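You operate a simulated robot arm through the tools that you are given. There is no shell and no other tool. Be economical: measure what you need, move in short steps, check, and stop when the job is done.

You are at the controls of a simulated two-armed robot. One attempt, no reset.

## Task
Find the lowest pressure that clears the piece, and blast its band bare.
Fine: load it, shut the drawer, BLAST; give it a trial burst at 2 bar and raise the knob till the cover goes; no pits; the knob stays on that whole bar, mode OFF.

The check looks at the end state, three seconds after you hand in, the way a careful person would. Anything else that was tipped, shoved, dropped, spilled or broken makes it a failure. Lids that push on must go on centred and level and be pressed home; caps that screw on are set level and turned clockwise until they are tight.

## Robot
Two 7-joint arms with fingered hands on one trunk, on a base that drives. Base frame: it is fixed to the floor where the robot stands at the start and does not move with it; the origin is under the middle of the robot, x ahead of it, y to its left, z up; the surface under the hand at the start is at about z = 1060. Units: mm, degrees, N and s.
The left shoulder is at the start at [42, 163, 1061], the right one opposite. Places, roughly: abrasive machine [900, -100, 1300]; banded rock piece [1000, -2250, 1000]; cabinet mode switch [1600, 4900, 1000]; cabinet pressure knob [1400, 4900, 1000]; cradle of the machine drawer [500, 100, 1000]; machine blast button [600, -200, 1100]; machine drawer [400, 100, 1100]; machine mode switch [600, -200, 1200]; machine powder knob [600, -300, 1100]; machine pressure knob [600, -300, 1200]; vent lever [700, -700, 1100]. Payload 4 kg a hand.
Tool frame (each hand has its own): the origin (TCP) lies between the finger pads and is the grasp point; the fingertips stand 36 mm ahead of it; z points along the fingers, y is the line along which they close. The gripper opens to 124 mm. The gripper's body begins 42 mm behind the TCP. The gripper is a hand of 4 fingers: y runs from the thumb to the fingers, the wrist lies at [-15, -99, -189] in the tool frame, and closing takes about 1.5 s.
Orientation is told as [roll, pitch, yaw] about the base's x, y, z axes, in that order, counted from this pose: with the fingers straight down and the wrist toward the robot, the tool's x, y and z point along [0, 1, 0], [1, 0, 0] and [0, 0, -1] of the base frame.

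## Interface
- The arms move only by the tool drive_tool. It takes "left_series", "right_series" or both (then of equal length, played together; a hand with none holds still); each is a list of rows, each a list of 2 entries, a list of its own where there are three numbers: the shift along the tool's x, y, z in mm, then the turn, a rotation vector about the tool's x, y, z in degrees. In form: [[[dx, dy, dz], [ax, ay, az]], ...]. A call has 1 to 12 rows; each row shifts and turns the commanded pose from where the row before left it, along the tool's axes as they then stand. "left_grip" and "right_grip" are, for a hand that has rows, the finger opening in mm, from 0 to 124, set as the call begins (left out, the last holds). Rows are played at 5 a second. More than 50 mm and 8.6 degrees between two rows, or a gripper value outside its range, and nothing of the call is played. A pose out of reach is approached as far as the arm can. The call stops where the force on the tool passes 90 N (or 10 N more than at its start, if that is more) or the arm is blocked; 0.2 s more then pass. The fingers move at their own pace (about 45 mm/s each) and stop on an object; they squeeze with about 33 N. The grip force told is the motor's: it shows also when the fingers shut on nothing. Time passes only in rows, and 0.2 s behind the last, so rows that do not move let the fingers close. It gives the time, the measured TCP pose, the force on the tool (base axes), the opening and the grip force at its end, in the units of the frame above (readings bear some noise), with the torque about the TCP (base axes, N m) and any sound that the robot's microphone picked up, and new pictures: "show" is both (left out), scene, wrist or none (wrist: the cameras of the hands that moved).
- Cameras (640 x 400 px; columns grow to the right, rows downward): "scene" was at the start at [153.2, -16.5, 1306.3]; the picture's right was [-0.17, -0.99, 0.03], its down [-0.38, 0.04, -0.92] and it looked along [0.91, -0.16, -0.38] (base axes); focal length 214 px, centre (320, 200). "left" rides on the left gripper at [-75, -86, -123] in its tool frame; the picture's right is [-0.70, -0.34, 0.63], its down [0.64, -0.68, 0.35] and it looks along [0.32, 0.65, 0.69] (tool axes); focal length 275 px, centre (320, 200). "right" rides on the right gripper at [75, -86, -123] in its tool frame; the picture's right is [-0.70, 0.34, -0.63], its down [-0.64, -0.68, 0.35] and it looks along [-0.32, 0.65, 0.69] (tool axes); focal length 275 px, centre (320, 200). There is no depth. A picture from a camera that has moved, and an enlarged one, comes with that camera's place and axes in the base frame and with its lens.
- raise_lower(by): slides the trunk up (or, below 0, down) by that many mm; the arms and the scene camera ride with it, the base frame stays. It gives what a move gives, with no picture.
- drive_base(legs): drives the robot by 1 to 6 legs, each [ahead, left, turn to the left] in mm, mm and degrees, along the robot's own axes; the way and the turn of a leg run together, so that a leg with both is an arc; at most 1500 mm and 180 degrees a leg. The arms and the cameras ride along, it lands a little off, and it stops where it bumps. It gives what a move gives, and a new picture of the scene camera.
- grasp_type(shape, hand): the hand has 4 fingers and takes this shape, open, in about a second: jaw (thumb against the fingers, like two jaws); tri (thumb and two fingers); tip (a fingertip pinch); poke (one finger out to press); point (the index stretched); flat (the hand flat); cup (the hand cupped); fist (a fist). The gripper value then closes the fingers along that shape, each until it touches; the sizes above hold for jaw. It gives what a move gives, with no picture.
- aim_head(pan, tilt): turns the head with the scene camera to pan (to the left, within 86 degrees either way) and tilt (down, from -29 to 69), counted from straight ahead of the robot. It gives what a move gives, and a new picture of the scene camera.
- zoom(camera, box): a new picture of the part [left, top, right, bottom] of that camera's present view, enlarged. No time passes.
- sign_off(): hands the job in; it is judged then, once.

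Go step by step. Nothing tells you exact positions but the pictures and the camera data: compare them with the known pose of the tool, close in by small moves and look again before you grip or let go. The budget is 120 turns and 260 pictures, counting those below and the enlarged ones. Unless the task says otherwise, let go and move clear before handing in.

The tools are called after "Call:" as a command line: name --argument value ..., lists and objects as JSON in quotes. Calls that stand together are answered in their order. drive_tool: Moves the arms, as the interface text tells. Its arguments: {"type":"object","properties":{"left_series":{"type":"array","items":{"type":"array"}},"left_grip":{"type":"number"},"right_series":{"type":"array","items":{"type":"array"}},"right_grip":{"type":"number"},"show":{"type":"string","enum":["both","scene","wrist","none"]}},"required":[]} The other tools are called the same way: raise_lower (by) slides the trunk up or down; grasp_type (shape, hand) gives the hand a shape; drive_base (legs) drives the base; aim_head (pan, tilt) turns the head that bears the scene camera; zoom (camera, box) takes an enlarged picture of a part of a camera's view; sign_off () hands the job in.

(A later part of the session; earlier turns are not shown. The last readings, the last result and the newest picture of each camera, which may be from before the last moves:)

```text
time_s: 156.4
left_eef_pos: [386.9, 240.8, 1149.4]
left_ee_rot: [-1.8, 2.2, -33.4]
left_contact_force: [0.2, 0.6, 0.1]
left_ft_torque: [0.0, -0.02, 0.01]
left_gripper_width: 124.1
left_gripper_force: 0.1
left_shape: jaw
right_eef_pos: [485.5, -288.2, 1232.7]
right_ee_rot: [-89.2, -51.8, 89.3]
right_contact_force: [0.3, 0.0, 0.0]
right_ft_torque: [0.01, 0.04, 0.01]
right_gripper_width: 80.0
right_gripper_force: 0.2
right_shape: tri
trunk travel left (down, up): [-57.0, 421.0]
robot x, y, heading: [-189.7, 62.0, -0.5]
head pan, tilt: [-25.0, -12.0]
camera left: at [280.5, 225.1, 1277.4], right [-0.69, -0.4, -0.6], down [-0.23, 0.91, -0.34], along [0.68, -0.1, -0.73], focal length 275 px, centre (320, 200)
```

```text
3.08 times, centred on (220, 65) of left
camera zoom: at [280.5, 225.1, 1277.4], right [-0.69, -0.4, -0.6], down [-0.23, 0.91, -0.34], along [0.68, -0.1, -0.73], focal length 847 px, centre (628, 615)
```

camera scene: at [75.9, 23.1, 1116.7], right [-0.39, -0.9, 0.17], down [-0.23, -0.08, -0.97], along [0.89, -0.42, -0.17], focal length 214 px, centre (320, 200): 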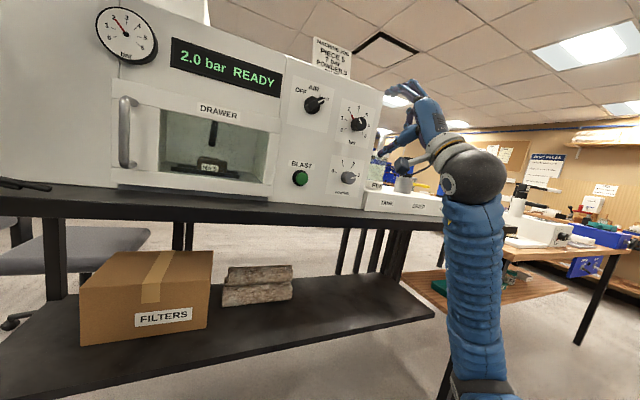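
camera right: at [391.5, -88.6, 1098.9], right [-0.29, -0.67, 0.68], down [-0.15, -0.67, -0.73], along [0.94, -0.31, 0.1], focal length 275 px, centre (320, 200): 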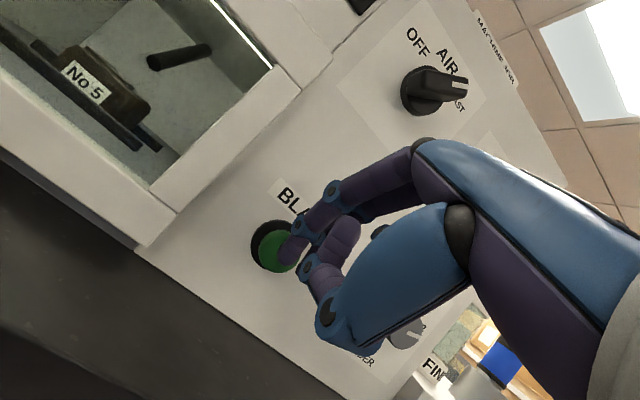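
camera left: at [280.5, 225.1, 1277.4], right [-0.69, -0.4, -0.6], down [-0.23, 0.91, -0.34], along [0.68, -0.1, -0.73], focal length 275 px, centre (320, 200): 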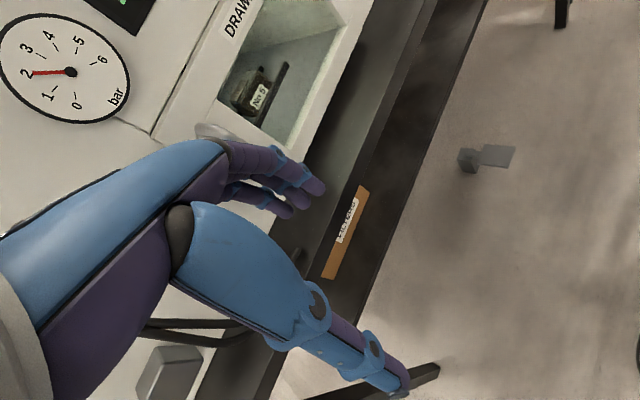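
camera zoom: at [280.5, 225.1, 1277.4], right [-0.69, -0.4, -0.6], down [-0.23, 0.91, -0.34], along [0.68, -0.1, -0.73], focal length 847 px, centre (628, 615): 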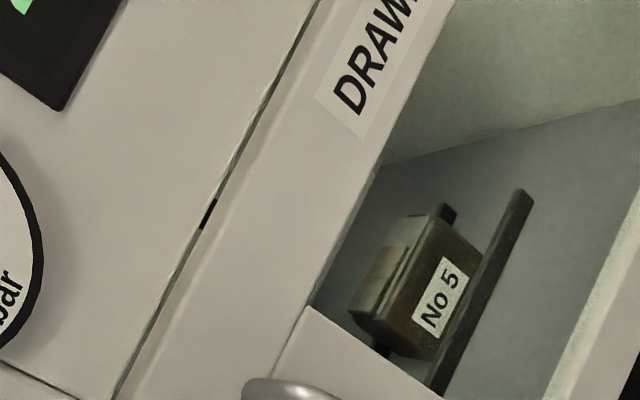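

Call:
zoom --camera "left" --box '[220, 40, 270, 85]'

```text
8.89 times, centred on (245, 62) of left
camera zoom: at [280.5, 225.1, 1277.4], right [-0.69, -0.4, -0.6], down [-0.23, 0.91, -0.34], along [0.68, -0.1, -0.73], focal length 2447 px, centre (987, 1422)
```

zoom: 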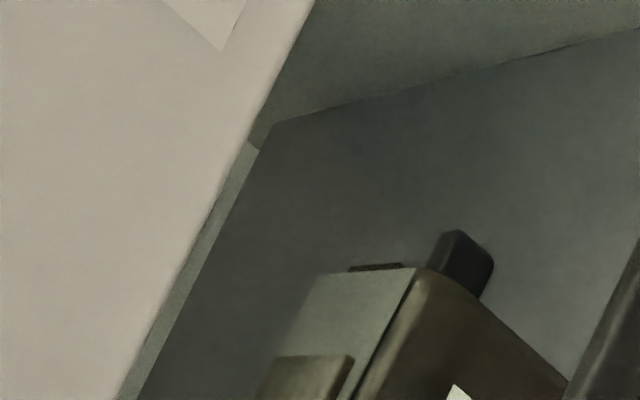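

Call:
zoom --camera "left" --box '[220, 60, 276, 100]'

```text
10.00 times, centred on (248, 80) of left
camera zoom: at [280.5, 225.1, 1277.4], right [-0.69, -0.4, -0.6], down [-0.23, 0.91, -0.34], along [0.68, -0.1, -0.73], focal length 2753 px, centre (1040, 1400)
```

zoom: 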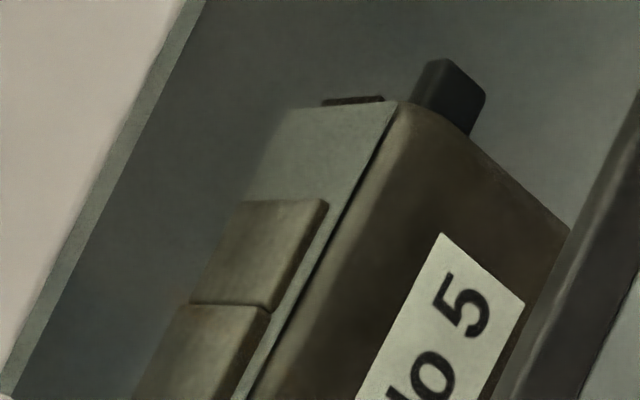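

The right-hand cover segment has gone and two segments remain, so 2 bar appears to be working with time. I'll blast longer at 2 bar, watching with the left camera. Bring the right hand to the button.

Call:
drive_tool --right_series '[[[0, 0, 0], [0, 0, 7.2]], [[0, 0, 0], [0, 0, 7.2]], [[0, 0, 0], [0, 0, 7.2]], [[0, 0, 0], [0, 0, 7.2]], [[0, 0, 0], [0, 0, 7]], [[0, 0, 0], [7.6, 0, 0]], [[0, 0, 0], [7.6, 0, 0]], [[0, 0, 0], [7.6, 0, 0]], [[0, 0, 0], [7.6, 0, 0]], [[0, 0, 0], [7.6, 0, 0]]]' --show "none"

Call:
grasp_type --hand "right" --shape "poke"

Call:
drive_tool --right_series '[[[31, -16.7, 24], [0, 0, 0]], [[31, -16.7, 24], [0, 0, 0]], [[31, -16.7, 24], [0, 0, 0]], [[31, -16.7, 24], [0, 0, 0]]]' --show "wrist"

```text
time_s: 158.6
left_eef_pos: [386.8, 239.6, 1150.1]
left_ee_rot: [-1.7, 2.2, -33.3]
left_contact_force: [-0.5, -0.6, 0.2]
left_ft_torque: [-0.02, 0.0, 0.03]
left_gripper_width: 123.9
left_gripper_force: 0.1
left_shape: jaw
right_eef_pos: [487.0, -288.5, 1232.4]
right_ee_rot: [-3.7, -51.3, 3.0]
right_contact_force: [0.2, -0.1, 1.1]
right_ft_torque: [0.03, 0.01, 0.0]
right_gripper_width: 80.4
right_gripper_force: 0.2
right_shape: tri
trunk travel left (down, up): [-57.0, 421.0]
robot x, y, heading: [-187.1, 63.6, -0.2]
head pan, tilt: [-25.0, -12.0]
```

```text
time_s: 159.5
left_eef_pos: [386.8, 240.3, 1150.5]
left_ee_rot: [-1.7, 2.2, -33.2]
left_contact_force: [0.2, 0.0, -0.1]
left_ft_torque: [0.01, -0.02, 0.0]
left_gripper_width: 123.8
left_gripper_force: 0.2
left_shape: jaw
right_eef_pos: [485.5, -288.8, 1232.1]
right_ee_rot: [-3.8, -51.5, 3.0]
right_contact_force: [0.3, -0.6, 0.3]
right_ft_torque: [-0.02, -0.01, 0.02]
right_gripper_width: 0.0
right_gripper_force: 0.0
right_shape: poke
trunk travel left (down, up): [-57.0, 421.0]
robot x, y, heading: [-192.8, 63.8, -0.3]
head pan, tilt: [-25.0, -12.0]
```

```text
time_s: 160.5
left_eef_pos: [388.0, 239.8, 1148.4]
left_ee_rot: [-1.8, 2.2, -33.5]
left_contact_force: [-0.4, 0.2, 0.5]
left_ft_torque: [-0.02, 0.01, -0.02]
left_gripper_width: 123.8
left_gripper_force: 0.0
left_shape: jaw
right_eef_pos: [519.8, -170.4, 1115.1]
right_ee_rot: [-3.7, -51.4, 2.9]
right_contact_force: [0.1, 0.4, -1.1]
right_ft_torque: [-0.02, 0.0, 0.0]
right_gripper_width: 0.0
right_gripper_force: 0.1
right_shape: poke
trunk travel left (down, up): [-57.0, 421.0]
robot x, y, heading: [-190.7, 62.9, -0.4]
head pan, tilt: [-25.0, -12.0]
camera right: at [370.1, -93.7, 1122.3], right [-0.29, -0.67, 0.69], down [-0.15, -0.67, -0.72], along [0.95, -0.31, 0.09], focal length 275 px, centre (320, 200)
```

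right: 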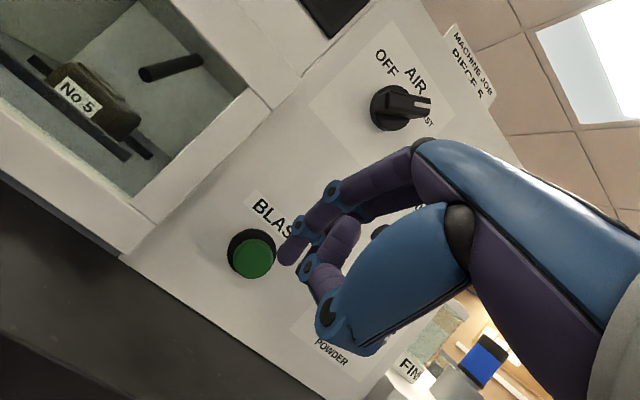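

Call:
drive_tool --right_series '[[[6, 1, 35], [0, 0, 0]], [[0, 3.4, 4.3], [0, 0, 0]], [[0, 3.4, 4.3], [0, 0, 0]], [[0, 3.4, 4.3], [0, 0, 0]], [[0, 3.4, 4.3], [0, 0, 0]], [[0, 0, 0], [0, 0, 0]], [[0, 0, 0], [0, 0, 0]], [[0, 0, 0], [0, 0, 0]], [[0, 0, 0], [0, 0, 0]], [[0, 0, 0], [0, 0, 0]], [[0, 0, 0], [0, 0, 0]], [[0, 0, 0], [0, 0, 0]]]' --show "none"

Call:
zoom --camera "left" --box '[200, 30, 290, 110]'

Call:
drive_tool --right_series '[[[0, 0, 0], [0, 0, 0]], [[0, 0, 0], [0, 0, 0]], [[0, 0, 0], [0, 0, 0]], [[0, -9, -11.5], [0, 0, 0]], [[0, -9, -11.5], [0, 0, 0]]]' --show "none"

Call:
zoom --camera "left" --box '[220, 55, 276, 95]'

```text
time_s: 163.1
left_eef_pos: [384.5, 241.1, 1151.4]
left_ee_rot: [-1.7, 2.0, -33.2]
left_contact_force: [0.4, -0.6, 0.0]
left_ft_torque: [0.0, 0.0, 0.02]
left_gripper_width: 123.9
left_gripper_force: 0.0
left_shape: jaw
right_eef_pos: [565.9, -163.8, 1096.9]
right_ee_rot: [-3.9, -51.6, 3.1]
right_contact_force: [-42.9, 3.5, -7.2]
right_ft_torque: [0.08, 0.83, 0.13]
right_gripper_width: 0.0
right_gripper_force: 0.0
right_shape: poke
trunk travel left (down, up): [-57.0, 421.0]
robot x, y, heading: [-186.2, 63.5, -0.5]
head pan, tilt: [-25.0, -12.0]
```

```text
5.00 times, centred on (245, 70) of left
camera zoom: at [277.1, 224.7, 1278.9], right [-0.69, -0.4, -0.6], down [-0.23, 0.91, -0.34], along [0.68, -0.1, -0.72], focal length 1376 px, centre (695, 850)
```

zoom: 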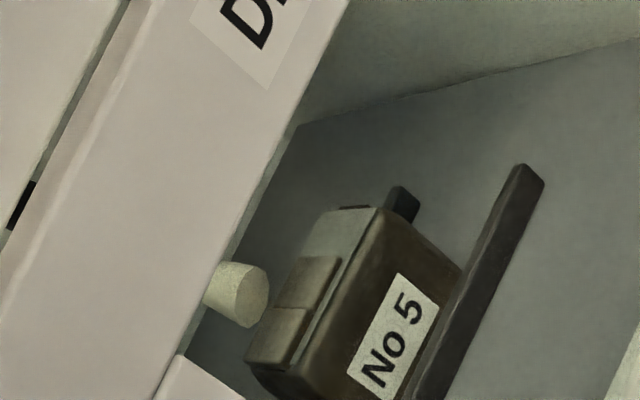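

```text
time_s: 164.3
left_eef_pos: [387.9, 239.9, 1151.2]
left_ee_rot: [-1.8, 2.2, -33.2]
left_contact_force: [-0.6, 0.2, 0.3]
left_ft_torque: [0.0, 0.01, -0.02]
left_gripper_width: 123.7
left_gripper_force: 0.2
left_shape: jaw
right_eef_pos: [540.2, -164.8, 1093.9]
right_ee_rot: [-3.7, -51.5, 2.9]
right_contact_force: [-0.4, -0.7, 0.0]
right_ft_torque: [0.03, 0.02, 0.0]
right_gripper_width: 0.0
right_gripper_force: 0.0
right_shape: poke
trunk travel left (down, up): [-57.0, 421.0]
robot x, y, heading: [-190.4, 64.1, -0.3]
head pan, tilt: [-25.0, -12.0]
```

```text
10.00 times, centred on (248, 75) of left
camera zoom: at [280.3, 224.7, 1277.9], right [-0.69, -0.4, -0.6], down [-0.23, 0.91, -0.34], along [0.68, -0.1, -0.73], focal length 2753 px, centre (1040, 1450)
```

zoom: 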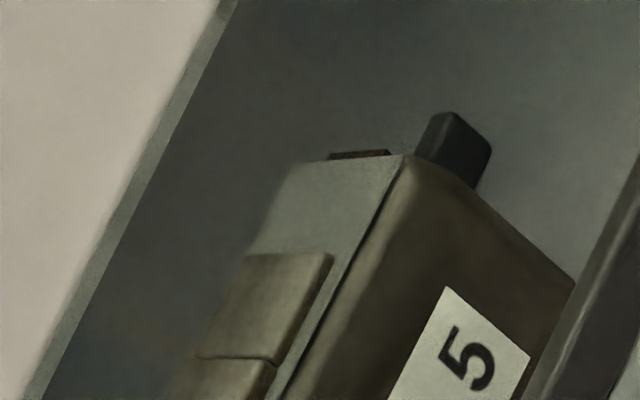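

No further change at 2 bar; the remaining segments need more pressure. Go back to the pressure knob for 3 bar.

Call:
drive_tool --right_series '[[[0, -9, -11.5], [0, 0, 0]], [[-31, 16.7, -24], [0, 0, 0]], [[-31, 16.7, -24], [0, 0, 0]], [[-31, 16.7, -24], [0, 0, 0]], [[-31, 24, -33], [0, 0, 0]], [[0, 0, 0], [-7.6, 0, 0]], [[0, 0, 0], [-7.6, 0, 0]], [[0, 0, 0], [-7.6, 0, 0]], [[0, 0, 0], [-7.6, 0, 0]], [[0, 0, 0], [-7, 0, 0]]]' --show "none"

Call:
grasp_type --hand "right" --shape "tri"

Call:
drive_tool --right_series '[[[0, 0, 0], [0, 0, -7.2]], [[0, 0, 0], [0, 0, -7.2]], [[0, 0, 0], [0, 0, -7.2]], [[0, 0, 0], [0, 0, -7.2]], [[0, 0, 0], [0, 0, -7]]]' --right_grip 80 --show "none"

```text
refused: row 5 steps farther than a row can; nothing moved
```

```text
time_s: 165.2
left_eef_pos: [386.4, 239.9, 1150.2]
left_ee_rot: [-1.6, 2.2, -33.3]
left_contact_force: [0.5, 0.6, -0.6]
left_ft_torque: [0.01, -0.02, -0.01]
left_gripper_width: 123.8
left_gripper_force: 0.0
left_shape: jaw
right_eef_pos: [538.7, -164.1, 1094.2]
right_ee_rot: [-3.7, -51.4, 3.0]
right_contact_force: [-5.7, 1.4, -1.5]
right_ft_torque: [0.01, -0.06, 0.03]
right_gripper_width: 122.1
right_gripper_force: 0.0
right_shape: tri
trunk travel left (down, up): [-57.0, 421.0]
robot x, y, heading: [-191.2, 62.1, -0.4]
head pan, tilt: [-25.0, -12.0]
```

```text
time_s: 166.4
left_eef_pos: [386.9, 239.6, 1149.7]
left_ee_rot: [-1.7, 2.2, -33.4]
left_contact_force: [0.4, -0.4, -0.1]
left_ft_torque: [0.0, 0.03, -0.01]
left_gripper_width: 123.6
left_gripper_force: 0.0
left_shape: jaw
right_eef_pos: [538.8, -163.8, 1094.0]
right_ee_rot: [-38.4, -37.5, 50.6]
right_contact_force: [-0.3, 0.1, -0.5]
right_ft_torque: [0.03, 0.01, -0.02]
right_gripper_width: 80.2
right_gripper_force: 0.1
right_shape: tri
trunk travel left (down, up): [-57.0, 421.0]
robot x, y, heading: [-190.9, 65.2, -0.2]
head pan, tilt: [-25.0, -12.0]
```

One call was refused, so the roll happened at the button. Back away first, undo the roll, then follow the path.

Call:
drive_tool --right_series '[[[0, 0, -30], [0, 0, 0]], [[0, 0, -20], [0, 0, 0]], [[0, 0, 0], [0, 0, 7.2]], [[0, 0, 0], [0, 0, 7.2]], [[0, 0, 0], [0, 0, 7.2]], [[0, 0, 0], [0, 0, 7.2]], [[0, 0, 0], [0, 0, 7]]]' --show "none"

Call:
zoom --camera "scene" --box '[160, 20, 440, 210]'

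```text
time_s: 168.0
left_eef_pos: [386.8, 240.0, 1150.4]
left_ee_rot: [-1.6, 2.2, -33.3]
left_contact_force: [-0.3, 0.0, 0.4]
left_ft_torque: [0.02, 0.0, 0.01]
left_gripper_width: 123.8
left_gripper_force: 0.0
left_shape: jaw
right_eef_pos: [500.6, -162.4, 1126.4]
right_ee_rot: [-3.6, -51.4, 2.8]
right_contact_force: [0.2, -0.2, 0.7]
right_ft_torque: [-0.01, 0.01, -0.03]
right_gripper_width: 80.2
right_gripper_force: 0.0
right_shape: tri
trunk travel left (down, up): [-57.0, 421.0]
robot x, y, heading: [-190.6, 63.0, -0.4]
head pan, tilt: [-25.0, -12.0]
```

```text
2.11 times, centred on (300, 115) of scene
camera zoom: at [76.0, 24.6, 1116.8], right [-0.39, -0.9, 0.17], down [-0.23, -0.09, -0.97], along [0.89, -0.42, -0.17], focal length 452 px, centre (362, 379)
```

zoom: 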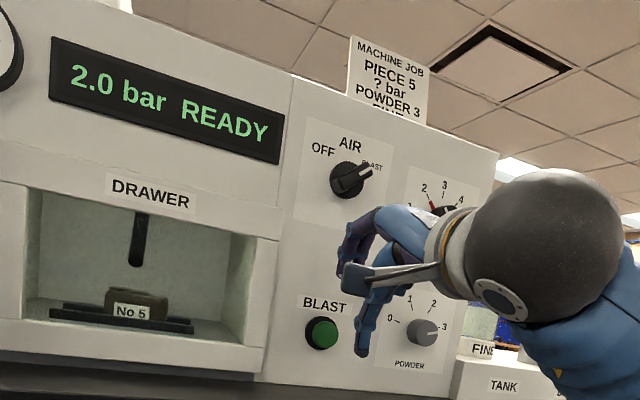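

Call:
drive_tool --right_series '[[[-32, 18.5, -19.6], [0, 0, 0]], [[-32, 18.5, -19.6], [0, 0, 0]], [[-32, 18.5, -19.6], [0, 0, 0]], [[-32, 18.5, -19.6], [0, 0, 0]], [[0, 0, 0], [-7.6, 0, 0]], [[0, 0, 0], [-7.6, 0, 0]], [[0, 0, 0], [-7.6, 0, 0]], [[0, 0, 0], [-7.6, 0, 0]], [[0, 0, 0], [-7, 0, 0]]]' --show "none"

Call:
drive_tool --right_series '[[[0, 0, 0], [0, 0, -7.2]], [[0, 0, 0], [0, 0, -7.2]], [[0, 0, 0], [0, 0, -7.2]], [[0, 0, 0], [0, 0, -7.2]], [[0, 0, 0], [0, 0, -7]]]' --show "none"

```text
time_s: 170.0
left_eef_pos: [392.0, 241.7, 1147.7]
left_ee_rot: [-2.0, 2.3, -33.4]
left_contact_force: [0.5, 1.2, 0.1]
left_ft_torque: [-0.03, 0.08, 0.0]
left_gripper_width: 123.9
left_gripper_force: 0.0
left_shape: jaw
right_eef_pos: [477.2, -244.0, 1258.3]
right_ee_rot: [-54.4, -82.8, 56.3]
right_contact_force: [0.3, -0.4, 0.7]
right_ft_torque: [0.01, 0.02, 0.0]
right_gripper_width: 80.2
right_gripper_force: 0.0
right_shape: tri
right hand out of reach, approached as far as the arm can: row 9
trunk travel left (down, up): [-57.0, 421.0]
robot x, y, heading: [-189.4, 63.7, -0.5]
head pan, tilt: [-25.0, -12.0]
```

```text
time_s: 171.2
left_eef_pos: [387.2, 240.8, 1151.0]
left_ee_rot: [-1.6, 2.2, -33.3]
left_contact_force: [-0.6, -0.3, 0.1]
left_ft_torque: [0.0, -0.01, 0.01]
left_gripper_width: 123.8
left_gripper_force: 0.2
left_shape: jaw
right_eef_pos: [484.6, -286.5, 1237.6]
right_ee_rot: [-88.2, -51.7, 88.7]
right_contact_force: [-0.8, 0.0, -0.3]
right_ft_torque: [-0.03, -0.01, 0.01]
right_gripper_width: 80.0
right_gripper_force: 0.0
right_shape: tri
trunk travel left (down, up): [-57.0, 421.0]
robot x, y, heading: [-191.5, 62.8, -0.2]
head pan, tilt: [-25.0, -12.0]
```

Call:
drive_tool --right_series '[[[0, -3, 24], [0, 0, 0]], [[-0.7, -3, 25], [0, 0, 0]], [[0, 0, 24], [0, 0, 0]], [[0, 0, 0], [0, 0, 0]]]' --show "none"

Call:
drive_tool --right_series '[[[0, 0, 0], [0, 0, 0]], [[0, 0, 0], [0, 0, 0]], [[0, 0, 0], [0, 0, 0]], [[0, 0, 0], [0, 0, 0]], [[0, 0, 0], [0, 0, 0]], [[0, 0, 0], [0, 0, 0]], [[0, 0, 0], [0, 0, 0]], [[0, 0, 0], [0, 0, 0]]]' --right_grip 10 --show "none"

Call:
drive_tool --right_series '[[[0, 0, 0], [0, 0, 4]], [[0, 0, 0], [0, 0, 4]], [[0, 0, 0], [0, 0, 4]], [[0, 0, 0], [0, 0, 4]], [[0, 0, 0], [0, 0, 4]], [[0, 0, 0], [0, 0, 4]], [[0, 0, 0], [0, 0, 4]], [[0, 0, 0], [0, 0, 4]]]' --show "none"

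Call:
zoom --camera "scene" --box '[160, 20, 440, 210]'

```text
time_s: 172.2
left_eef_pos: [387.0, 239.5, 1150.9]
left_ee_rot: [-1.8, 2.2, -33.3]
left_contact_force: [-0.3, -0.2, -0.3]
left_ft_torque: [-0.01, 0.03, 0.01]
left_gripper_width: 123.9
left_gripper_force: 0.1
left_shape: jaw
right_eef_pos: [558.9, -290.9, 1232.1]
right_ee_rot: [-88.2, -51.8, 88.6]
right_contact_force: [-0.3, 0.0, 0.0]
right_ft_torque: [-0.01, -0.01, 0.02]
right_gripper_width: 80.2
right_gripper_force: 0.0
right_shape: tri
trunk travel left (down, up): [-57.0, 421.0]
robot x, y, heading: [-192.0, 61.1, -0.4]
head pan, tilt: [-25.0, -12.0]
```

```text
time_s: 174.0
left_eef_pos: [387.6, 240.3, 1150.8]
left_ee_rot: [-1.7, 2.2, -33.3]
left_contact_force: [0.6, 0.6, 0.3]
left_ft_torque: [0.01, 0.0, -0.01]
left_gripper_width: 124.0
left_gripper_force: 0.1
left_shape: jaw
right_eef_pos: [557.1, -291.6, 1231.7]
right_ee_rot: [-88.2, -51.8, 88.5]
right_contact_force: [-6.3, 1.1, -7.8]
right_ft_torque: [0.01, 0.17, 0.03]
right_gripper_width: 29.7
right_gripper_force: 32.7
right_shape: tri
trunk travel left (down, up): [-57.0, 421.0]
robot x, y, heading: [-189.5, 61.1, -0.5]
head pan, tilt: [-25.0, -12.0]
```

```text
time_s: 175.8
left_eef_pos: [387.1, 239.7, 1149.9]
left_ee_rot: [-1.7, 2.1, -33.4]
left_contact_force: [0.1, 0.3, 0.3]
left_ft_torque: [-0.04, -0.03, 0.04]
left_gripper_width: 124.1
left_gripper_force: 0.0
left_shape: jaw
right_eef_pos: [558.2, -289.8, 1230.9]
right_ee_rot: [-79.7, -83.7, 79.8]
right_contact_force: [3.3, 8.5, 3.6]
right_ft_torque: [-0.07, -0.31, 0.25]
right_gripper_width: 28.3
right_gripper_force: 32.7
right_shape: tri
trunk travel left (down, up): [-57.0, 421.0]
robot x, y, heading: [-189.9, 60.1, -0.4]
head pan, tilt: [-25.0, -12.0]
```

```text
2.11 times, centred on (300, 115) of scene
camera zoom: at [75.8, 25.0, 1117.0], right [-0.39, -0.9, 0.17], down [-0.23, -0.09, -0.97], along [0.89, -0.42, -0.17], focal length 452 px, centre (362, 379)
```

zoom: 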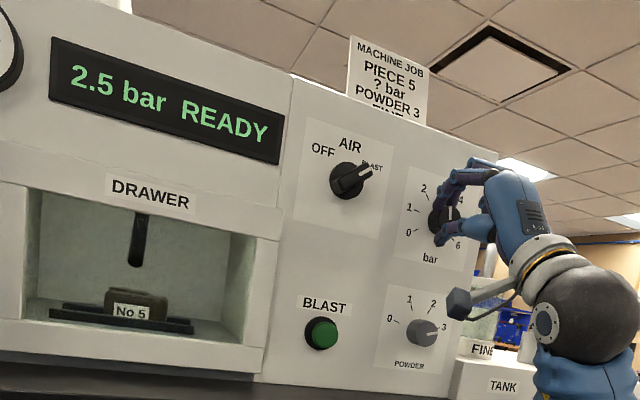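

Display 2.5 bar. Ratchet once more: open, roll back 32°, regrip, and turn the rest.

Call:
drive_tool --right_series '[[[0, 0, 0], [0, 0, 0]], [[0, 0, 0], [0, 0, 0]], [[0, 0, 0], [0, 0, 0]], [[0, 0, 0], [0, 0, 0]], [[0, 0, 0], [0, 0, -8]], [[0, 0, 0], [0, 0, -8]], [[0, 0, 0], [0, 0, -8]], [[0, 0, 0], [0, 0, -7]]]' --right_grip 80 --show "none"

Call:
zoom --camera "scene" --box '[160, 20, 440, 210]'

Call:
drive_tool --right_series '[[[0, 0, 0], [0, 0, 0]], [[0, 0, 0], [0, 0, 0]], [[0, 0, 0], [0, 0, 0]], [[0, 0, 0], [0, 0, 0]], [[0, 0, 0], [0, 0, 0]], [[0, 0, 0], [0, 0, 0]], [[0, 0, 0], [0, 0, 0]], [[0, 0, 0], [0, 0, 0]]]' --right_grip 10 --show "none"

Call:
drive_tool --right_series '[[[0, 0, 0], [0, 0, 4]], [[0, 0, 0], [0, 0, 4]], [[0, 0, 0], [0, 0, 4]], [[0, 0, 0], [0, 0, 4]]]' --show "none"

Call:
zoom --camera "scene" --box '[160, 20, 440, 210]'

```text
time_s: 177.6
left_eef_pos: [385.3, 240.0, 1151.4]
left_ee_rot: [-1.7, 2.2, -33.4]
left_contact_force: [0.6, -0.2, -0.1]
left_ft_torque: [0.03, -0.01, 0.03]
left_gripper_width: 124.0
left_gripper_force: 0.1
left_shape: jaw
right_eef_pos: [557.6, -288.2, 1232.2]
right_ee_rot: [-88.4, -52.8, 88.7]
right_contact_force: [0.3, 1.0, -0.1]
right_ft_torque: [-0.04, 0.04, -0.03]
right_gripper_width: 79.7
right_gripper_force: 0.1
right_shape: tri
trunk travel left (down, up): [-57.0, 421.0]
robot x, y, heading: [-186.8, 57.7, -0.1]
head pan, tilt: [-25.0, -12.0]
```

```text
2.11 times, centred on (300, 115) of scene
camera zoom: at [74.8, 24.9, 1117.6], right [-0.39, -0.9, 0.17], down [-0.23, -0.09, -0.97], along [0.89, -0.42, -0.17], focal length 452 px, centre (362, 379)
```

zoom: 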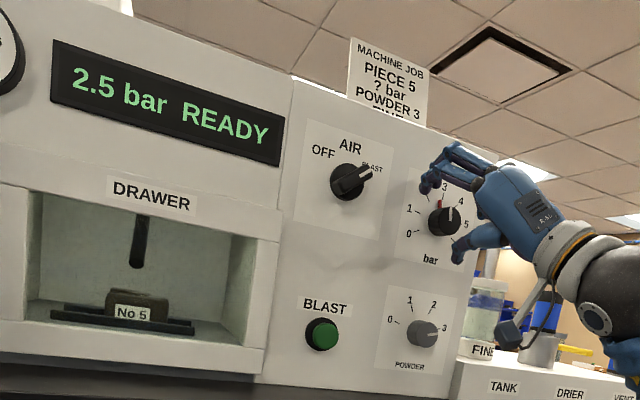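

```text
time_s: 179.4
left_eef_pos: [387.0, 240.1, 1148.8]
left_ee_rot: [-1.7, 2.1, -33.3]
left_contact_force: [-0.3, 0.0, 0.8]
left_ft_torque: [-0.01, 0.01, 0.01]
left_gripper_width: 123.9
left_gripper_force: 0.0
left_shape: jaw
right_eef_pos: [557.8, -290.1, 1230.7]
right_ee_rot: [-88.1, -52.8, 88.7]
right_contact_force: [-5.5, 1.3, -6.5]
right_ft_torque: [-0.01, 0.16, 0.02]
right_gripper_width: 28.8
right_gripper_force: 32.6
right_shape: tri
trunk travel left (down, up): [-57.0, 421.0]
robot x, y, heading: [-186.5, 58.7, -0.5]
head pan, tilt: [-25.0, -12.0]
```

```text
time_s: 180.4
left_eef_pos: [386.1, 239.9, 1149.7]
left_ee_rot: [-1.7, 2.2, -33.3]
left_contact_force: [-0.4, -0.6, -0.4]
left_ft_torque: [0.0, 0.0, 0.01]
left_gripper_width: 124.0
left_gripper_force: 0.1
left_shape: jaw
right_eef_pos: [557.7, -288.5, 1231.8]
right_ee_rot: [-87.0, -68.9, 87.1]
right_contact_force: [-2.2, 6.5, -1.0]
right_ft_torque: [-0.06, -0.07, 0.16]
right_gripper_width: 28.1
right_gripper_force: 33.1
right_shape: tri
trunk travel left (down, up): [-57.0, 421.0]
robot x, y, heading: [-188.4, 66.0, -0.3]
head pan, tilt: [-25.0, -12.0]
```

```text
2.11 times, centred on (300, 115) of scene
camera zoom: at [75.6, 24.9, 1117.0], right [-0.39, -0.9, 0.17], down [-0.23, -0.09, -0.97], along [0.89, -0.42, -0.17], focal length 452 px, centre (362, 379)
```

zoom: 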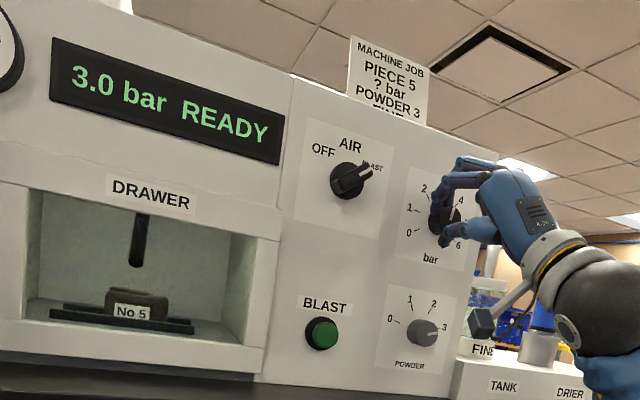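

3.0 bar. Release, retreat, and go press the button.

Call:
drive_tool --right_series '[[[0, 0, 0], [0, 0, 0]], [[0, 0, 0], [0, 0, 0]], [[0, 0, 0], [0, 0, 0]], [[0, 0, 0], [0, 0, 0]], [[0, 0, -25], [0, 0, 0]], [[0, 0, -25], [0, 0, 0]], [[0, 0, -23], [0, 0, 0]]]' --right_grip 80 --show "none"

Call:
drive_tool --right_series '[[[0, 0, 0], [0, 0, 7]], [[0, 0, 0], [0, 0, 7]], [[0, 0, 0], [0, 0, 4]], [[0, 0, 0], [7.6, 0, 0]], [[0, 0, 0], [7.6, 0, 0]], [[0, 0, 0], [7.6, 0, 0]], [[0, 0, 0], [7.6, 0, 0]], [[0, 0, 0], [7.6, 0, 0]]]' --show "none"

Call:
grasp_type --hand "right" --shape "poke"

Call:
zoom --camera "scene" --box '[160, 20, 440, 210]'

```text
time_s: 182.0
left_eef_pos: [386.7, 239.2, 1150.3]
left_ee_rot: [-1.7, 2.2, -33.3]
left_contact_force: [0.4, -0.1, 0.3]
left_ft_torque: [-0.01, 0.03, 0.02]
left_gripper_width: 124.0
left_gripper_force: 0.0
left_shape: jaw
right_eef_pos: [483.8, -289.9, 1233.3]
right_ee_rot: [-86.9, -68.8, 87.1]
right_contact_force: [0.0, -0.5, 0.8]
right_ft_torque: [0.01, 0.0, 0.0]
right_gripper_width: 79.6
right_gripper_force: 0.1
right_shape: tri
trunk travel left (down, up): [-57.0, 421.0]
robot x, y, heading: [-187.9, 60.5, -0.5]
head pan, tilt: [-25.0, -12.0]
```

```text
time_s: 183.8
left_eef_pos: [386.9, 240.0, 1150.6]
left_ee_rot: [-1.7, 2.3, -33.3]
left_contact_force: [-0.3, 0.1, 0.4]
left_ft_torque: [0.01, 0.01, -0.04]
left_gripper_width: 123.9
left_gripper_force: 0.1
left_shape: jaw
right_eef_pos: [485.3, -289.7, 1234.0]
right_ee_rot: [-5.1, -50.6, 4.0]
right_contact_force: [0.3, 0.0, 0.4]
right_ft_torque: [-0.02, -0.02, -0.04]
right_gripper_width: 80.0
right_gripper_force: 0.0
right_shape: tri
trunk travel left (down, up): [-57.0, 421.0]
robot x, y, heading: [-190.2, 65.0, -0.2]
head pan, tilt: [-25.0, -12.0]
```

```text
time_s: 184.7
left_eef_pos: [386.6, 239.2, 1150.1]
left_ee_rot: [-1.7, 2.2, -33.3]
left_contact_force: [0.3, 0.5, -0.4]
left_ft_torque: [-0.01, -0.01, 0.01]
left_gripper_width: 124.0
left_gripper_force: 0.0
left_shape: jaw
right_eef_pos: [484.4, -291.0, 1233.0]
right_ee_rot: [-5.0, -50.8, 4.1]
right_contact_force: [0.0, -0.8, 0.5]
right_ft_torque: [-0.02, -0.01, -0.02]
right_gripper_width: 0.0
right_gripper_force: 0.1
right_shape: poke
trunk travel left (down, up): [-57.0, 421.0]
robot x, y, heading: [-187.3, 65.2, -0.3]
head pan, tilt: [-25.0, -12.0]
```

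```text
2.11 times, centred on (300, 115) of scene
camera zoom: at [75.9, 24.5, 1116.8], right [-0.39, -0.9, 0.17], down [-0.23, -0.09, -0.97], along [0.89, -0.42, -0.17], focal length 452 px, centre (362, 379)
```

zoom: 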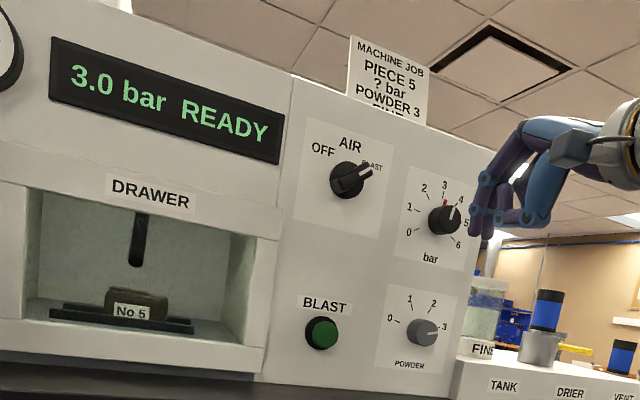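

Call:
drive_tool --right_series '[[[32, -17, 24.5], [0, 0, 0]], [[32, -17, 24.5], [0, 0, 0]], [[32, -17, 24.5], [0, 0, 0]], [[32, -17, 24.5], [0, 0, 0]]]' --show "none"

Call:
zoom --camera "scene" --box '[260, 100, 400, 210]'

```text
time_s: 185.7
left_eef_pos: [387.5, 239.4, 1148.5]
left_ee_rot: [-1.8, 2.2, -33.4]
left_contact_force: [0.7, -0.1, 0.2]
left_ft_torque: [0.0, 0.03, 0.03]
left_gripper_width: 123.9
left_gripper_force: 0.1
left_shape: jaw
right_eef_pos: [519.3, -170.1, 1110.2]
right_ee_rot: [-4.9, -50.9, 3.9]
right_contact_force: [-1.1, -0.1, 0.1]
right_ft_torque: [-0.02, 0.0, 0.01]
right_gripper_width: 0.2
right_gripper_force: 0.0
right_shape: poke
trunk travel left (down, up): [-57.0, 421.0]
robot x, y, heading: [-186.7, 66.2, -0.4]
head pan, tilt: [-25.0, -12.0]
```

```text
3.64 times, centred on (330, 155) of scene
camera zoom: at [76.4, 24.4, 1116.5], right [-0.39, -0.9, 0.17], down [-0.23, -0.09, -0.97], along [0.89, -0.42, -0.17], focal length 780 px, centre (284, 364)
```

zoom: 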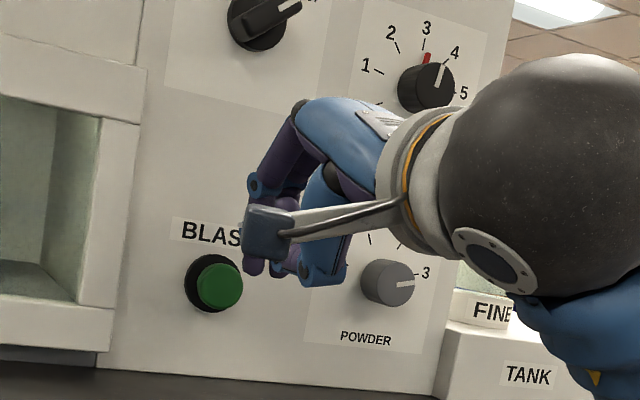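

Press for a burst at 3 bar (~1.5 s), watching the band.

Call:
drive_tool --right_series '[[[7, 6, 32.6], [0, 0, 0]], [[0, 3.4, 4.3], [0, 0, 0]], [[0, 3.4, 4.3], [0, 0, 0]], [[0, 3.4, 4.3], [0, 0, 0]], [[0, 3.4, 4.3], [0, 0, 0]], [[0, 0, 0], [0, 0, 0]], [[0, 0, 0], [0, 0, 0]], [[0, 0, 0], [0, 0, 0]], [[0, 0, 0], [0, 0, 0]], [[0, 0, 0], [0, 0, 0]]]' --show "none"

Call:
zoom --camera "left" --box '[200, 30, 290, 110]'

Call:
drive_tool --right_series '[[[0, -9, -11.5], [0, 0, 0]], [[0, -9, -11.5], [0, 0, 0]]]' --show "none"

Call:
zoom --camera "left" --box '[220, 55, 276, 95]'

```text
time_s: 187.9
left_eef_pos: [384.4, 239.7, 1150.5]
left_ee_rot: [-1.7, 2.1, -33.3]
left_contact_force: [1.2, -0.3, -0.8]
left_ft_torque: [0.04, 0.02, 0.0]
left_gripper_width: 123.8
left_gripper_force: 0.0
left_shape: jaw
right_eef_pos: [566.5, -163.5, 1094.5]
right_ee_rot: [-5.0, -50.9, 4.0]
right_contact_force: [-47.1, 4.8, -12.8]
right_ft_torque: [0.08, 1.12, 0.07]
right_gripper_width: 0.0
right_gripper_force: 0.0
right_shape: poke
trunk travel left (down, up): [-57.0, 421.0]
robot x, y, heading: [-188.1, 61.9, -0.3]
head pan, tilt: [-25.0, -12.0]
```

```text
5.00 times, centred on (245, 70) of left
camera zoom: at [277.1, 224.6, 1278.8], right [-0.69, -0.4, -0.6], down [-0.23, 0.91, -0.34], along [0.68, -0.1, -0.72], focal length 1376 px, centre (695, 850)
```

zoom: 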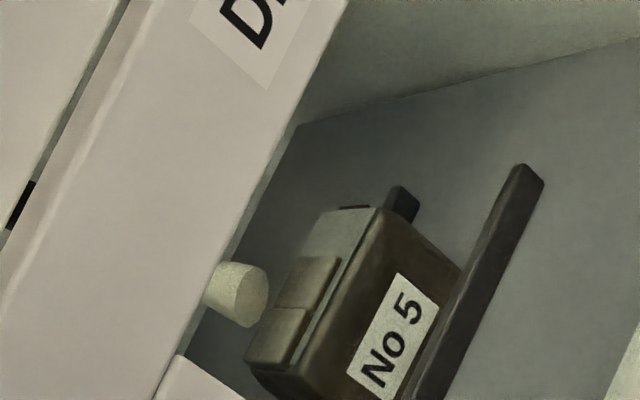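

```text
time_s: 188.5
left_eef_pos: [385.9, 240.0, 1150.4]
left_ee_rot: [-1.8, 2.2, -33.3]
left_contact_force: [-0.6, 0.3, -0.2]
left_ft_torque: [0.02, -0.01, -0.02]
left_gripper_width: 123.6
left_gripper_force: 0.0
left_shape: jaw
right_eef_pos: [541.3, -161.8, 1097.6]
right_ee_rot: [-4.8, -50.7, 3.8]
right_contact_force: [0.4, 0.0, -0.1]
right_ft_torque: [-0.03, 0.0, 0.02]
right_gripper_width: 0.1
right_gripper_force: 0.0
right_shape: poke
trunk travel left (down, up): [-57.0, 421.0]
robot x, y, heading: [-190.9, 61.2, -0.3]
head pan, tilt: [-25.0, -12.0]
```

```text
10.00 times, centred on (248, 75) of left
camera zoom: at [280.3, 224.7, 1278.0], right [-0.69, -0.4, -0.6], down [-0.23, 0.91, -0.34], along [0.68, -0.1, -0.73], focal length 2753 px, centre (1040, 1450)
```

zoom: 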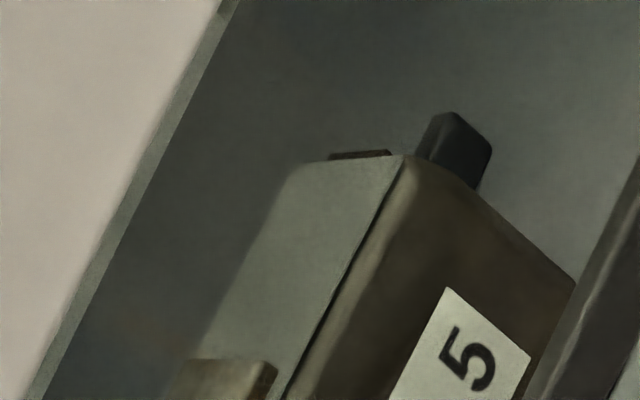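

At 3 bar the next segment has gone; one remains. Blast again at 3 bar.

Call:
drive_tool --right_series '[[[0, 9, 11.5], [0, 0, 0]], [[0, 9, 11.5], [0, 0, 0]], [[0, 0, 0], [0, 0, 0]], [[0, 0, 0], [0, 0, 0]], [[0, 0, 0], [0, 0, 0]], [[0, 0, 0], [0, 0, 0]], [[0, 0, 0], [0, 0, 0]], [[0, 0, 0], [0, 0, 0]], [[0, 0, 0], [0, 0, 0]], [[0, -9, -11.5], [0, 0, 0]], [[0, -9, -11.5], [0, 0, 0]]]' --show "none"

Call:
zoom --camera "left" --box '[205, 55, 275, 105]'

```text
time_s: 190.9
left_eef_pos: [387.0, 240.7, 1151.0]
left_ee_rot: [-1.8, 2.2, -33.3]
left_contact_force: [-0.7, 0.4, 0.0]
left_ft_torque: [-0.02, -0.01, -0.01]
left_gripper_width: 124.0
left_gripper_force: 0.0
left_shape: jaw
right_eef_pos: [540.7, -163.1, 1096.1]
right_ee_rot: [-5.0, -50.9, 3.9]
right_contact_force: [-0.6, -0.7, -0.1]
right_ft_torque: [0.01, 0.0, -0.01]
right_gripper_width: 0.0
right_gripper_force: 0.1
right_shape: poke
trunk travel left (down, up): [-57.0, 421.0]
robot x, y, heading: [-188.8, 63.7, -0.1]
head pan, tilt: [-25.0, -12.0]
```

```text
8.00 times, centred on (240, 80) of left
camera zoom: at [280.2, 224.7, 1278.0], right [-0.69, -0.4, -0.6], down [-0.23, 0.91, -0.34], along [0.68, -0.1, -0.73], focal length 2202 px, centre (960, 1160)
```

zoom: 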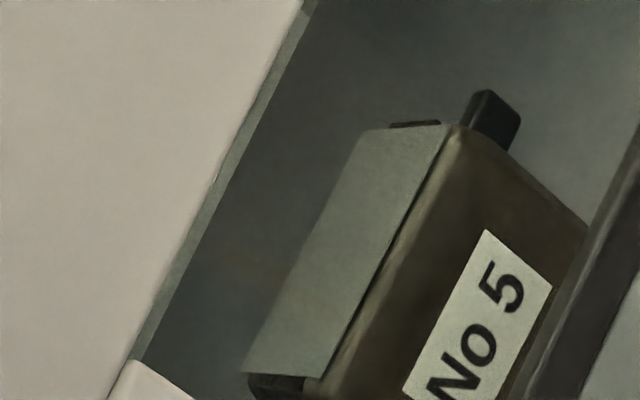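

The whole band is now bare with 3 bar. Knob stays at 3. Now turn the mode OFF: bring the fingertip to the right side of the AIR ridge.

Call:
drive_tool --right_series '[[[0, -12, -16], [0, 0, 0]], [[0, -12, -16], [0, 0, 0]], [[-7.2, 35, -28.4], [0, 0, 0]], [[-7.2, 35, -28.4], [0, 0, 0]], [[-7.2, 35, -28.4], [0, 0, 0]], [[-7.2, 35, -28.4], [0, 0, 0]]]' --show "wrist"

Call:
zoom --camera "scene" --box '[260, 50, 400, 160]'

```text
time_s: 192.3
left_eef_pos: [385.7, 241.2, 1150.2]
left_ee_rot: [-1.7, 2.1, -33.3]
left_contact_force: [-0.1, -0.5, 0.8]
left_ft_torque: [0.0, 0.01, 0.0]
left_gripper_width: 123.8
left_gripper_force: 0.0
left_shape: jaw
right_eef_pos: [500.8, -180.5, 1281.1]
right_ee_rot: [-5.1, -50.7, 4.0]
right_contact_force: [0.2, 0.7, -0.4]
right_ft_torque: [-0.04, 0.02, 0.03]
right_gripper_width: 0.0
right_gripper_force: 0.0
right_shape: poke
trunk travel left (down, up): [-57.0, 421.0]
robot x, y, heading: [-190.8, 60.1, -0.2]
head pan, tilt: [-25.0, -12.0]
camera right: at [351.7, -105.4, 1288.3], right [-0.28, -0.66, 0.7], down [-0.16, -0.69, -0.71], along [0.95, -0.31, 0.09], focal length 275 px, centre (320, 200)
```

right: 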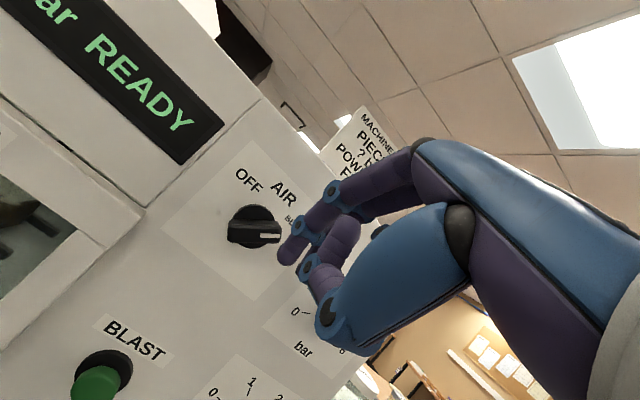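

```text
3.64 times, centred on (330, 105) of scene
camera zoom: at [75.2, 24.8, 1117.2], right [-0.39, -0.9, 0.17], down [-0.23, -0.09, -0.97], along [0.89, -0.42, -0.17], focal length 780 px, centre (284, 546)
```

zoom: 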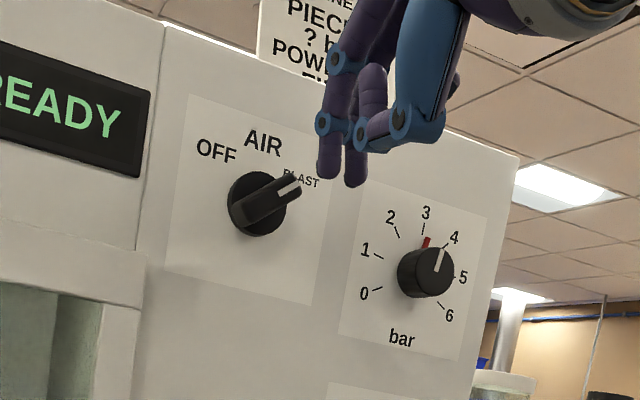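

Ridge points to BLAST (~42°). Move the tip to the lower right of the ridge end, short of the panel, and check.

Call:
drive_tool --right_series '[[[-8, 7, 37], [0, 0, 0]]]' --show "none"

Call:
zoom --camera "scene" --box '[270, 60, 370, 140]'

Call:
zoom --camera "right" --box '[180, 140, 380, 300]'

```text
time_s: 192.7
left_eef_pos: [388.5, 239.0, 1148.8]
left_ee_rot: [-1.9, 2.3, -33.4]
left_contact_force: [-0.2, 0.3, -0.3]
left_ft_torque: [-0.02, 0.05, -0.03]
left_gripper_width: 123.7
left_gripper_force: 0.0
left_shape: jaw
right_eef_pos: [536.4, -191.2, 1258.9]
right_ee_rot: [-5.0, -50.7, 3.9]
right_contact_force: [0.3, 0.4, 0.0]
right_ft_torque: [-0.02, -0.02, 0.0]
right_gripper_width: 0.1
right_gripper_force: 0.1
right_shape: poke
trunk travel left (down, up): [-57.0, 421.0]
robot x, y, heading: [-192.7, 61.8, -0.2]
head pan, tilt: [-25.0, -12.0]
```

```text
5.00 times, centred on (320, 100) of scene
camera zoom: at [76.9, 24.2, 1116.1], right [-0.39, -0.9, 0.17], down [-0.23, -0.09, -0.97], along [0.89, -0.42, -0.17], focal length 1072 px, centre (320, 700)
```

zoom: 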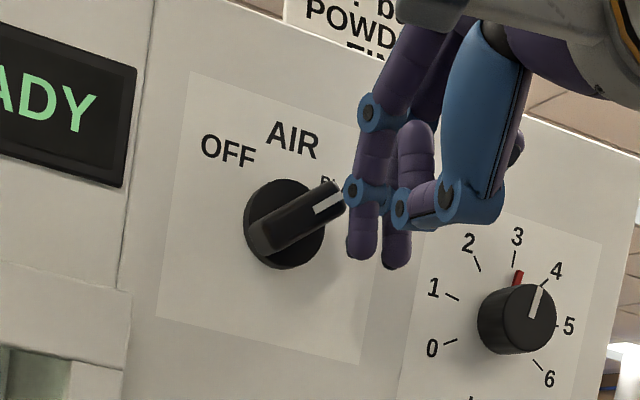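

```text
2.50 times, centred on (280, 220) of right
camera zoom: at [387.4, -116.4, 1267.3], right [-0.28, -0.66, 0.7], down [-0.16, -0.68, -0.71], along [0.95, -0.31, 0.08], focal length 688 px, centre (420, 150)
```

zoom: 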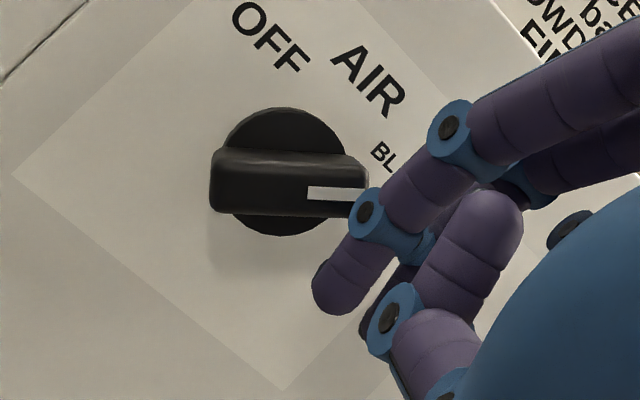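

Tip is at the lower right of the ridge, as wanted. Advance and sweep up-left to OFF, then withdraw.

Call:
drive_tool --right_series '[[[0, 7, 8.5], [0, 0, 0]], [[0, 7, 8.5], [0, 0, 0]], [[4, 5.4, -4.4], [0, 0, 0]], [[3, 6.6, -5.4], [0, 0, 0]], [[3, 6.6, -5.4], [0, 0, 0]], [[5.5, 3.1, -2.5], [0, 0, 0]], [[5.5, 3.1, -2.5], [0, 0, 0]], [[8, 2.3, -1.9], [0, 0, 0]]]' --show "none"

Call:
zoom --camera "scene" --box '[180, 30, 400, 160]'

```text
time_s: 194.5
left_eef_pos: [386.2, 239.2, 1149.7]
left_ee_rot: [-1.7, 2.2, -33.3]
left_contact_force: [-0.7, -0.6, -1.0]
left_ft_torque: [0.02, 0.01, 0.02]
left_gripper_width: 123.8
left_gripper_force: 0.0
left_shape: jaw
right_eef_pos: [554.5, -160.0, 1296.5]
right_ee_rot: [-4.9, -50.8, 3.9]
right_contact_force: [0.6, -0.1, 0.4]
right_ft_torque: [-0.01, -0.01, 0.01]
right_gripper_width: 0.0
right_gripper_force: 0.1
right_shape: poke
trunk travel left (down, up): [-57.0, 421.0]
robot x, y, heading: [-188.6, 63.1, -0.5]
head pan, tilt: [-25.0, -12.0]
```

```text
2.91 times, centred on (290, 95) of scene
camera zoom: at [75.8, 24.8, 1116.9], right [-0.39, -0.9, 0.17], down [-0.23, -0.09, -0.97], along [0.89, -0.42, -0.17], focal length 624 px, centre (407, 506)
```

zoom: 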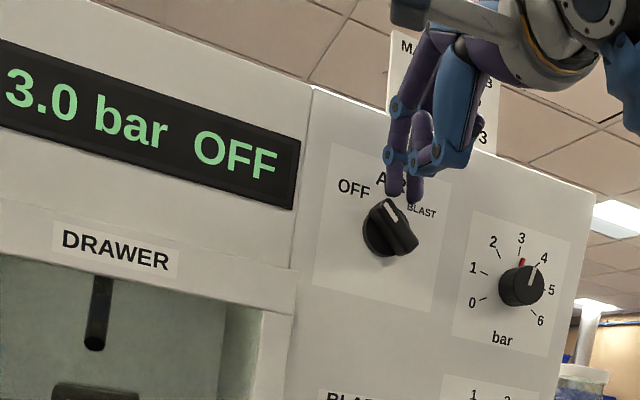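

Display reads OFF. Withdraw the hand straight back, back the base off and do a final check.

Call:
drive_tool --right_series '[[[0, -12.6, -15.5], [0, 0, 0]], [[0, -25, -31], [0, 0, 0]], [[0, -25, -31], [0, 0, 0]]]' --show "none"

Call:
drive_base --legs '[[-200, 0, 0]]'

Call:
zoom --camera "scene" --box '[200, 50, 420, 190]'

Call:
zoom --camera "left" --box '[150, 0, 400, 160]'

```text
time_s: 195.3
left_eef_pos: [386.3, 241.1, 1151.5]
left_ee_rot: [-1.7, 2.2, -33.3]
left_contact_force: [-0.2, 0.0, -0.3]
left_ft_torque: [0.0, -0.05, 0.02]
left_gripper_width: 123.6
left_gripper_force: 0.1
left_shape: jaw
right_eef_pos: [454.3, -161.7, 1295.5]
right_ee_rot: [-5.0, -50.8, 4.1]
right_contact_force: [0.4, -0.3, 0.8]
right_ft_torque: [0.0, 0.0, 0.01]
right_gripper_width: 0.0
right_gripper_force: 0.0
right_shape: poke
trunk travel left (down, up): [-57.0, 421.0]
robot x, y, heading: [-189.8, 61.7, -0.4]
head pan, tilt: [-25.0, -12.0]
```

```text
time_s: 196.9
left_eef_pos: [187.9, 240.2, 1151.5]
left_ee_rot: [-1.7, 2.1, -33.4]
left_contact_force: [-0.8, 0.1, -0.1]
left_ft_torque: [-0.04, -0.05, 0.02]
left_gripper_width: 123.8
left_gripper_force: 0.1
left_shape: jaw
right_eef_pos: [254.9, -160.5, 1294.8]
right_ee_rot: [-5.0, -50.9, 3.9]
right_contact_force: [0.3, 0.9, 0.6]
right_ft_torque: [0.02, -0.01, 0.02]
right_gripper_width: 0.4
right_gripper_force: 0.0
right_shape: poke
trunk travel left (down, up): [-57.0, 421.0]
robot x, y, heading: [-388.1, 64.4, -0.4]
head pan, tilt: [-25.0, -12.0]
camera scene: at [-123.1, 25.7, 1117.2], right [-0.39, -0.9, 0.17], down [-0.23, -0.09, -0.97], along [0.89, -0.42, -0.17], focal length 214 px, centre (320, 200)
```

scene: 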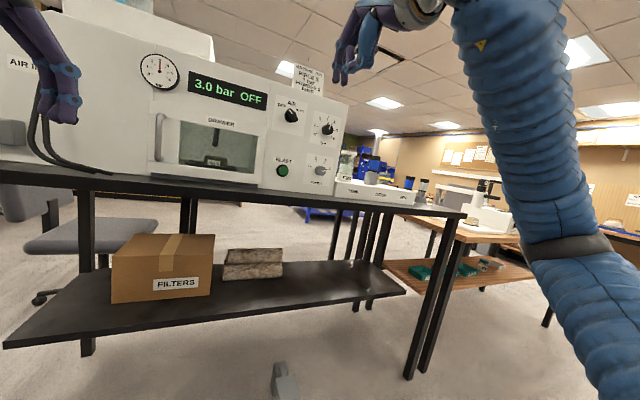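

```text
2.86 times, centred on (310, 120) of scene
camera zoom: at [-123.1, 25.7, 1117.2], right [-0.39, -0.9, 0.17], down [-0.23, -0.09, -0.97], along [0.89, -0.42, -0.17], focal length 613 px, centre (349, 429)
```

zoom: 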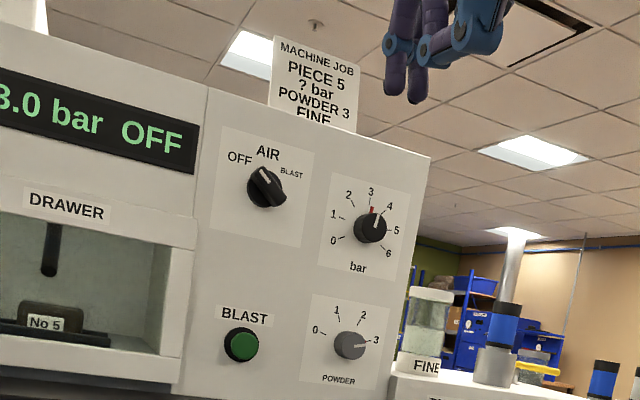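

```text
2.50 times, centred on (275, 80) of left
camera zoom: at [81.3, 225.4, 1278.3], right [-0.69, -0.4, -0.6], down [-0.23, 0.91, -0.34], along [0.68, -0.1, -0.72], focal length 688 px, centre (432, 500)
```

zoom: 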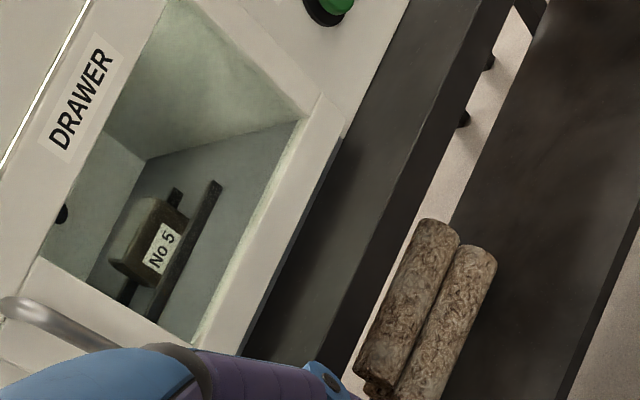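

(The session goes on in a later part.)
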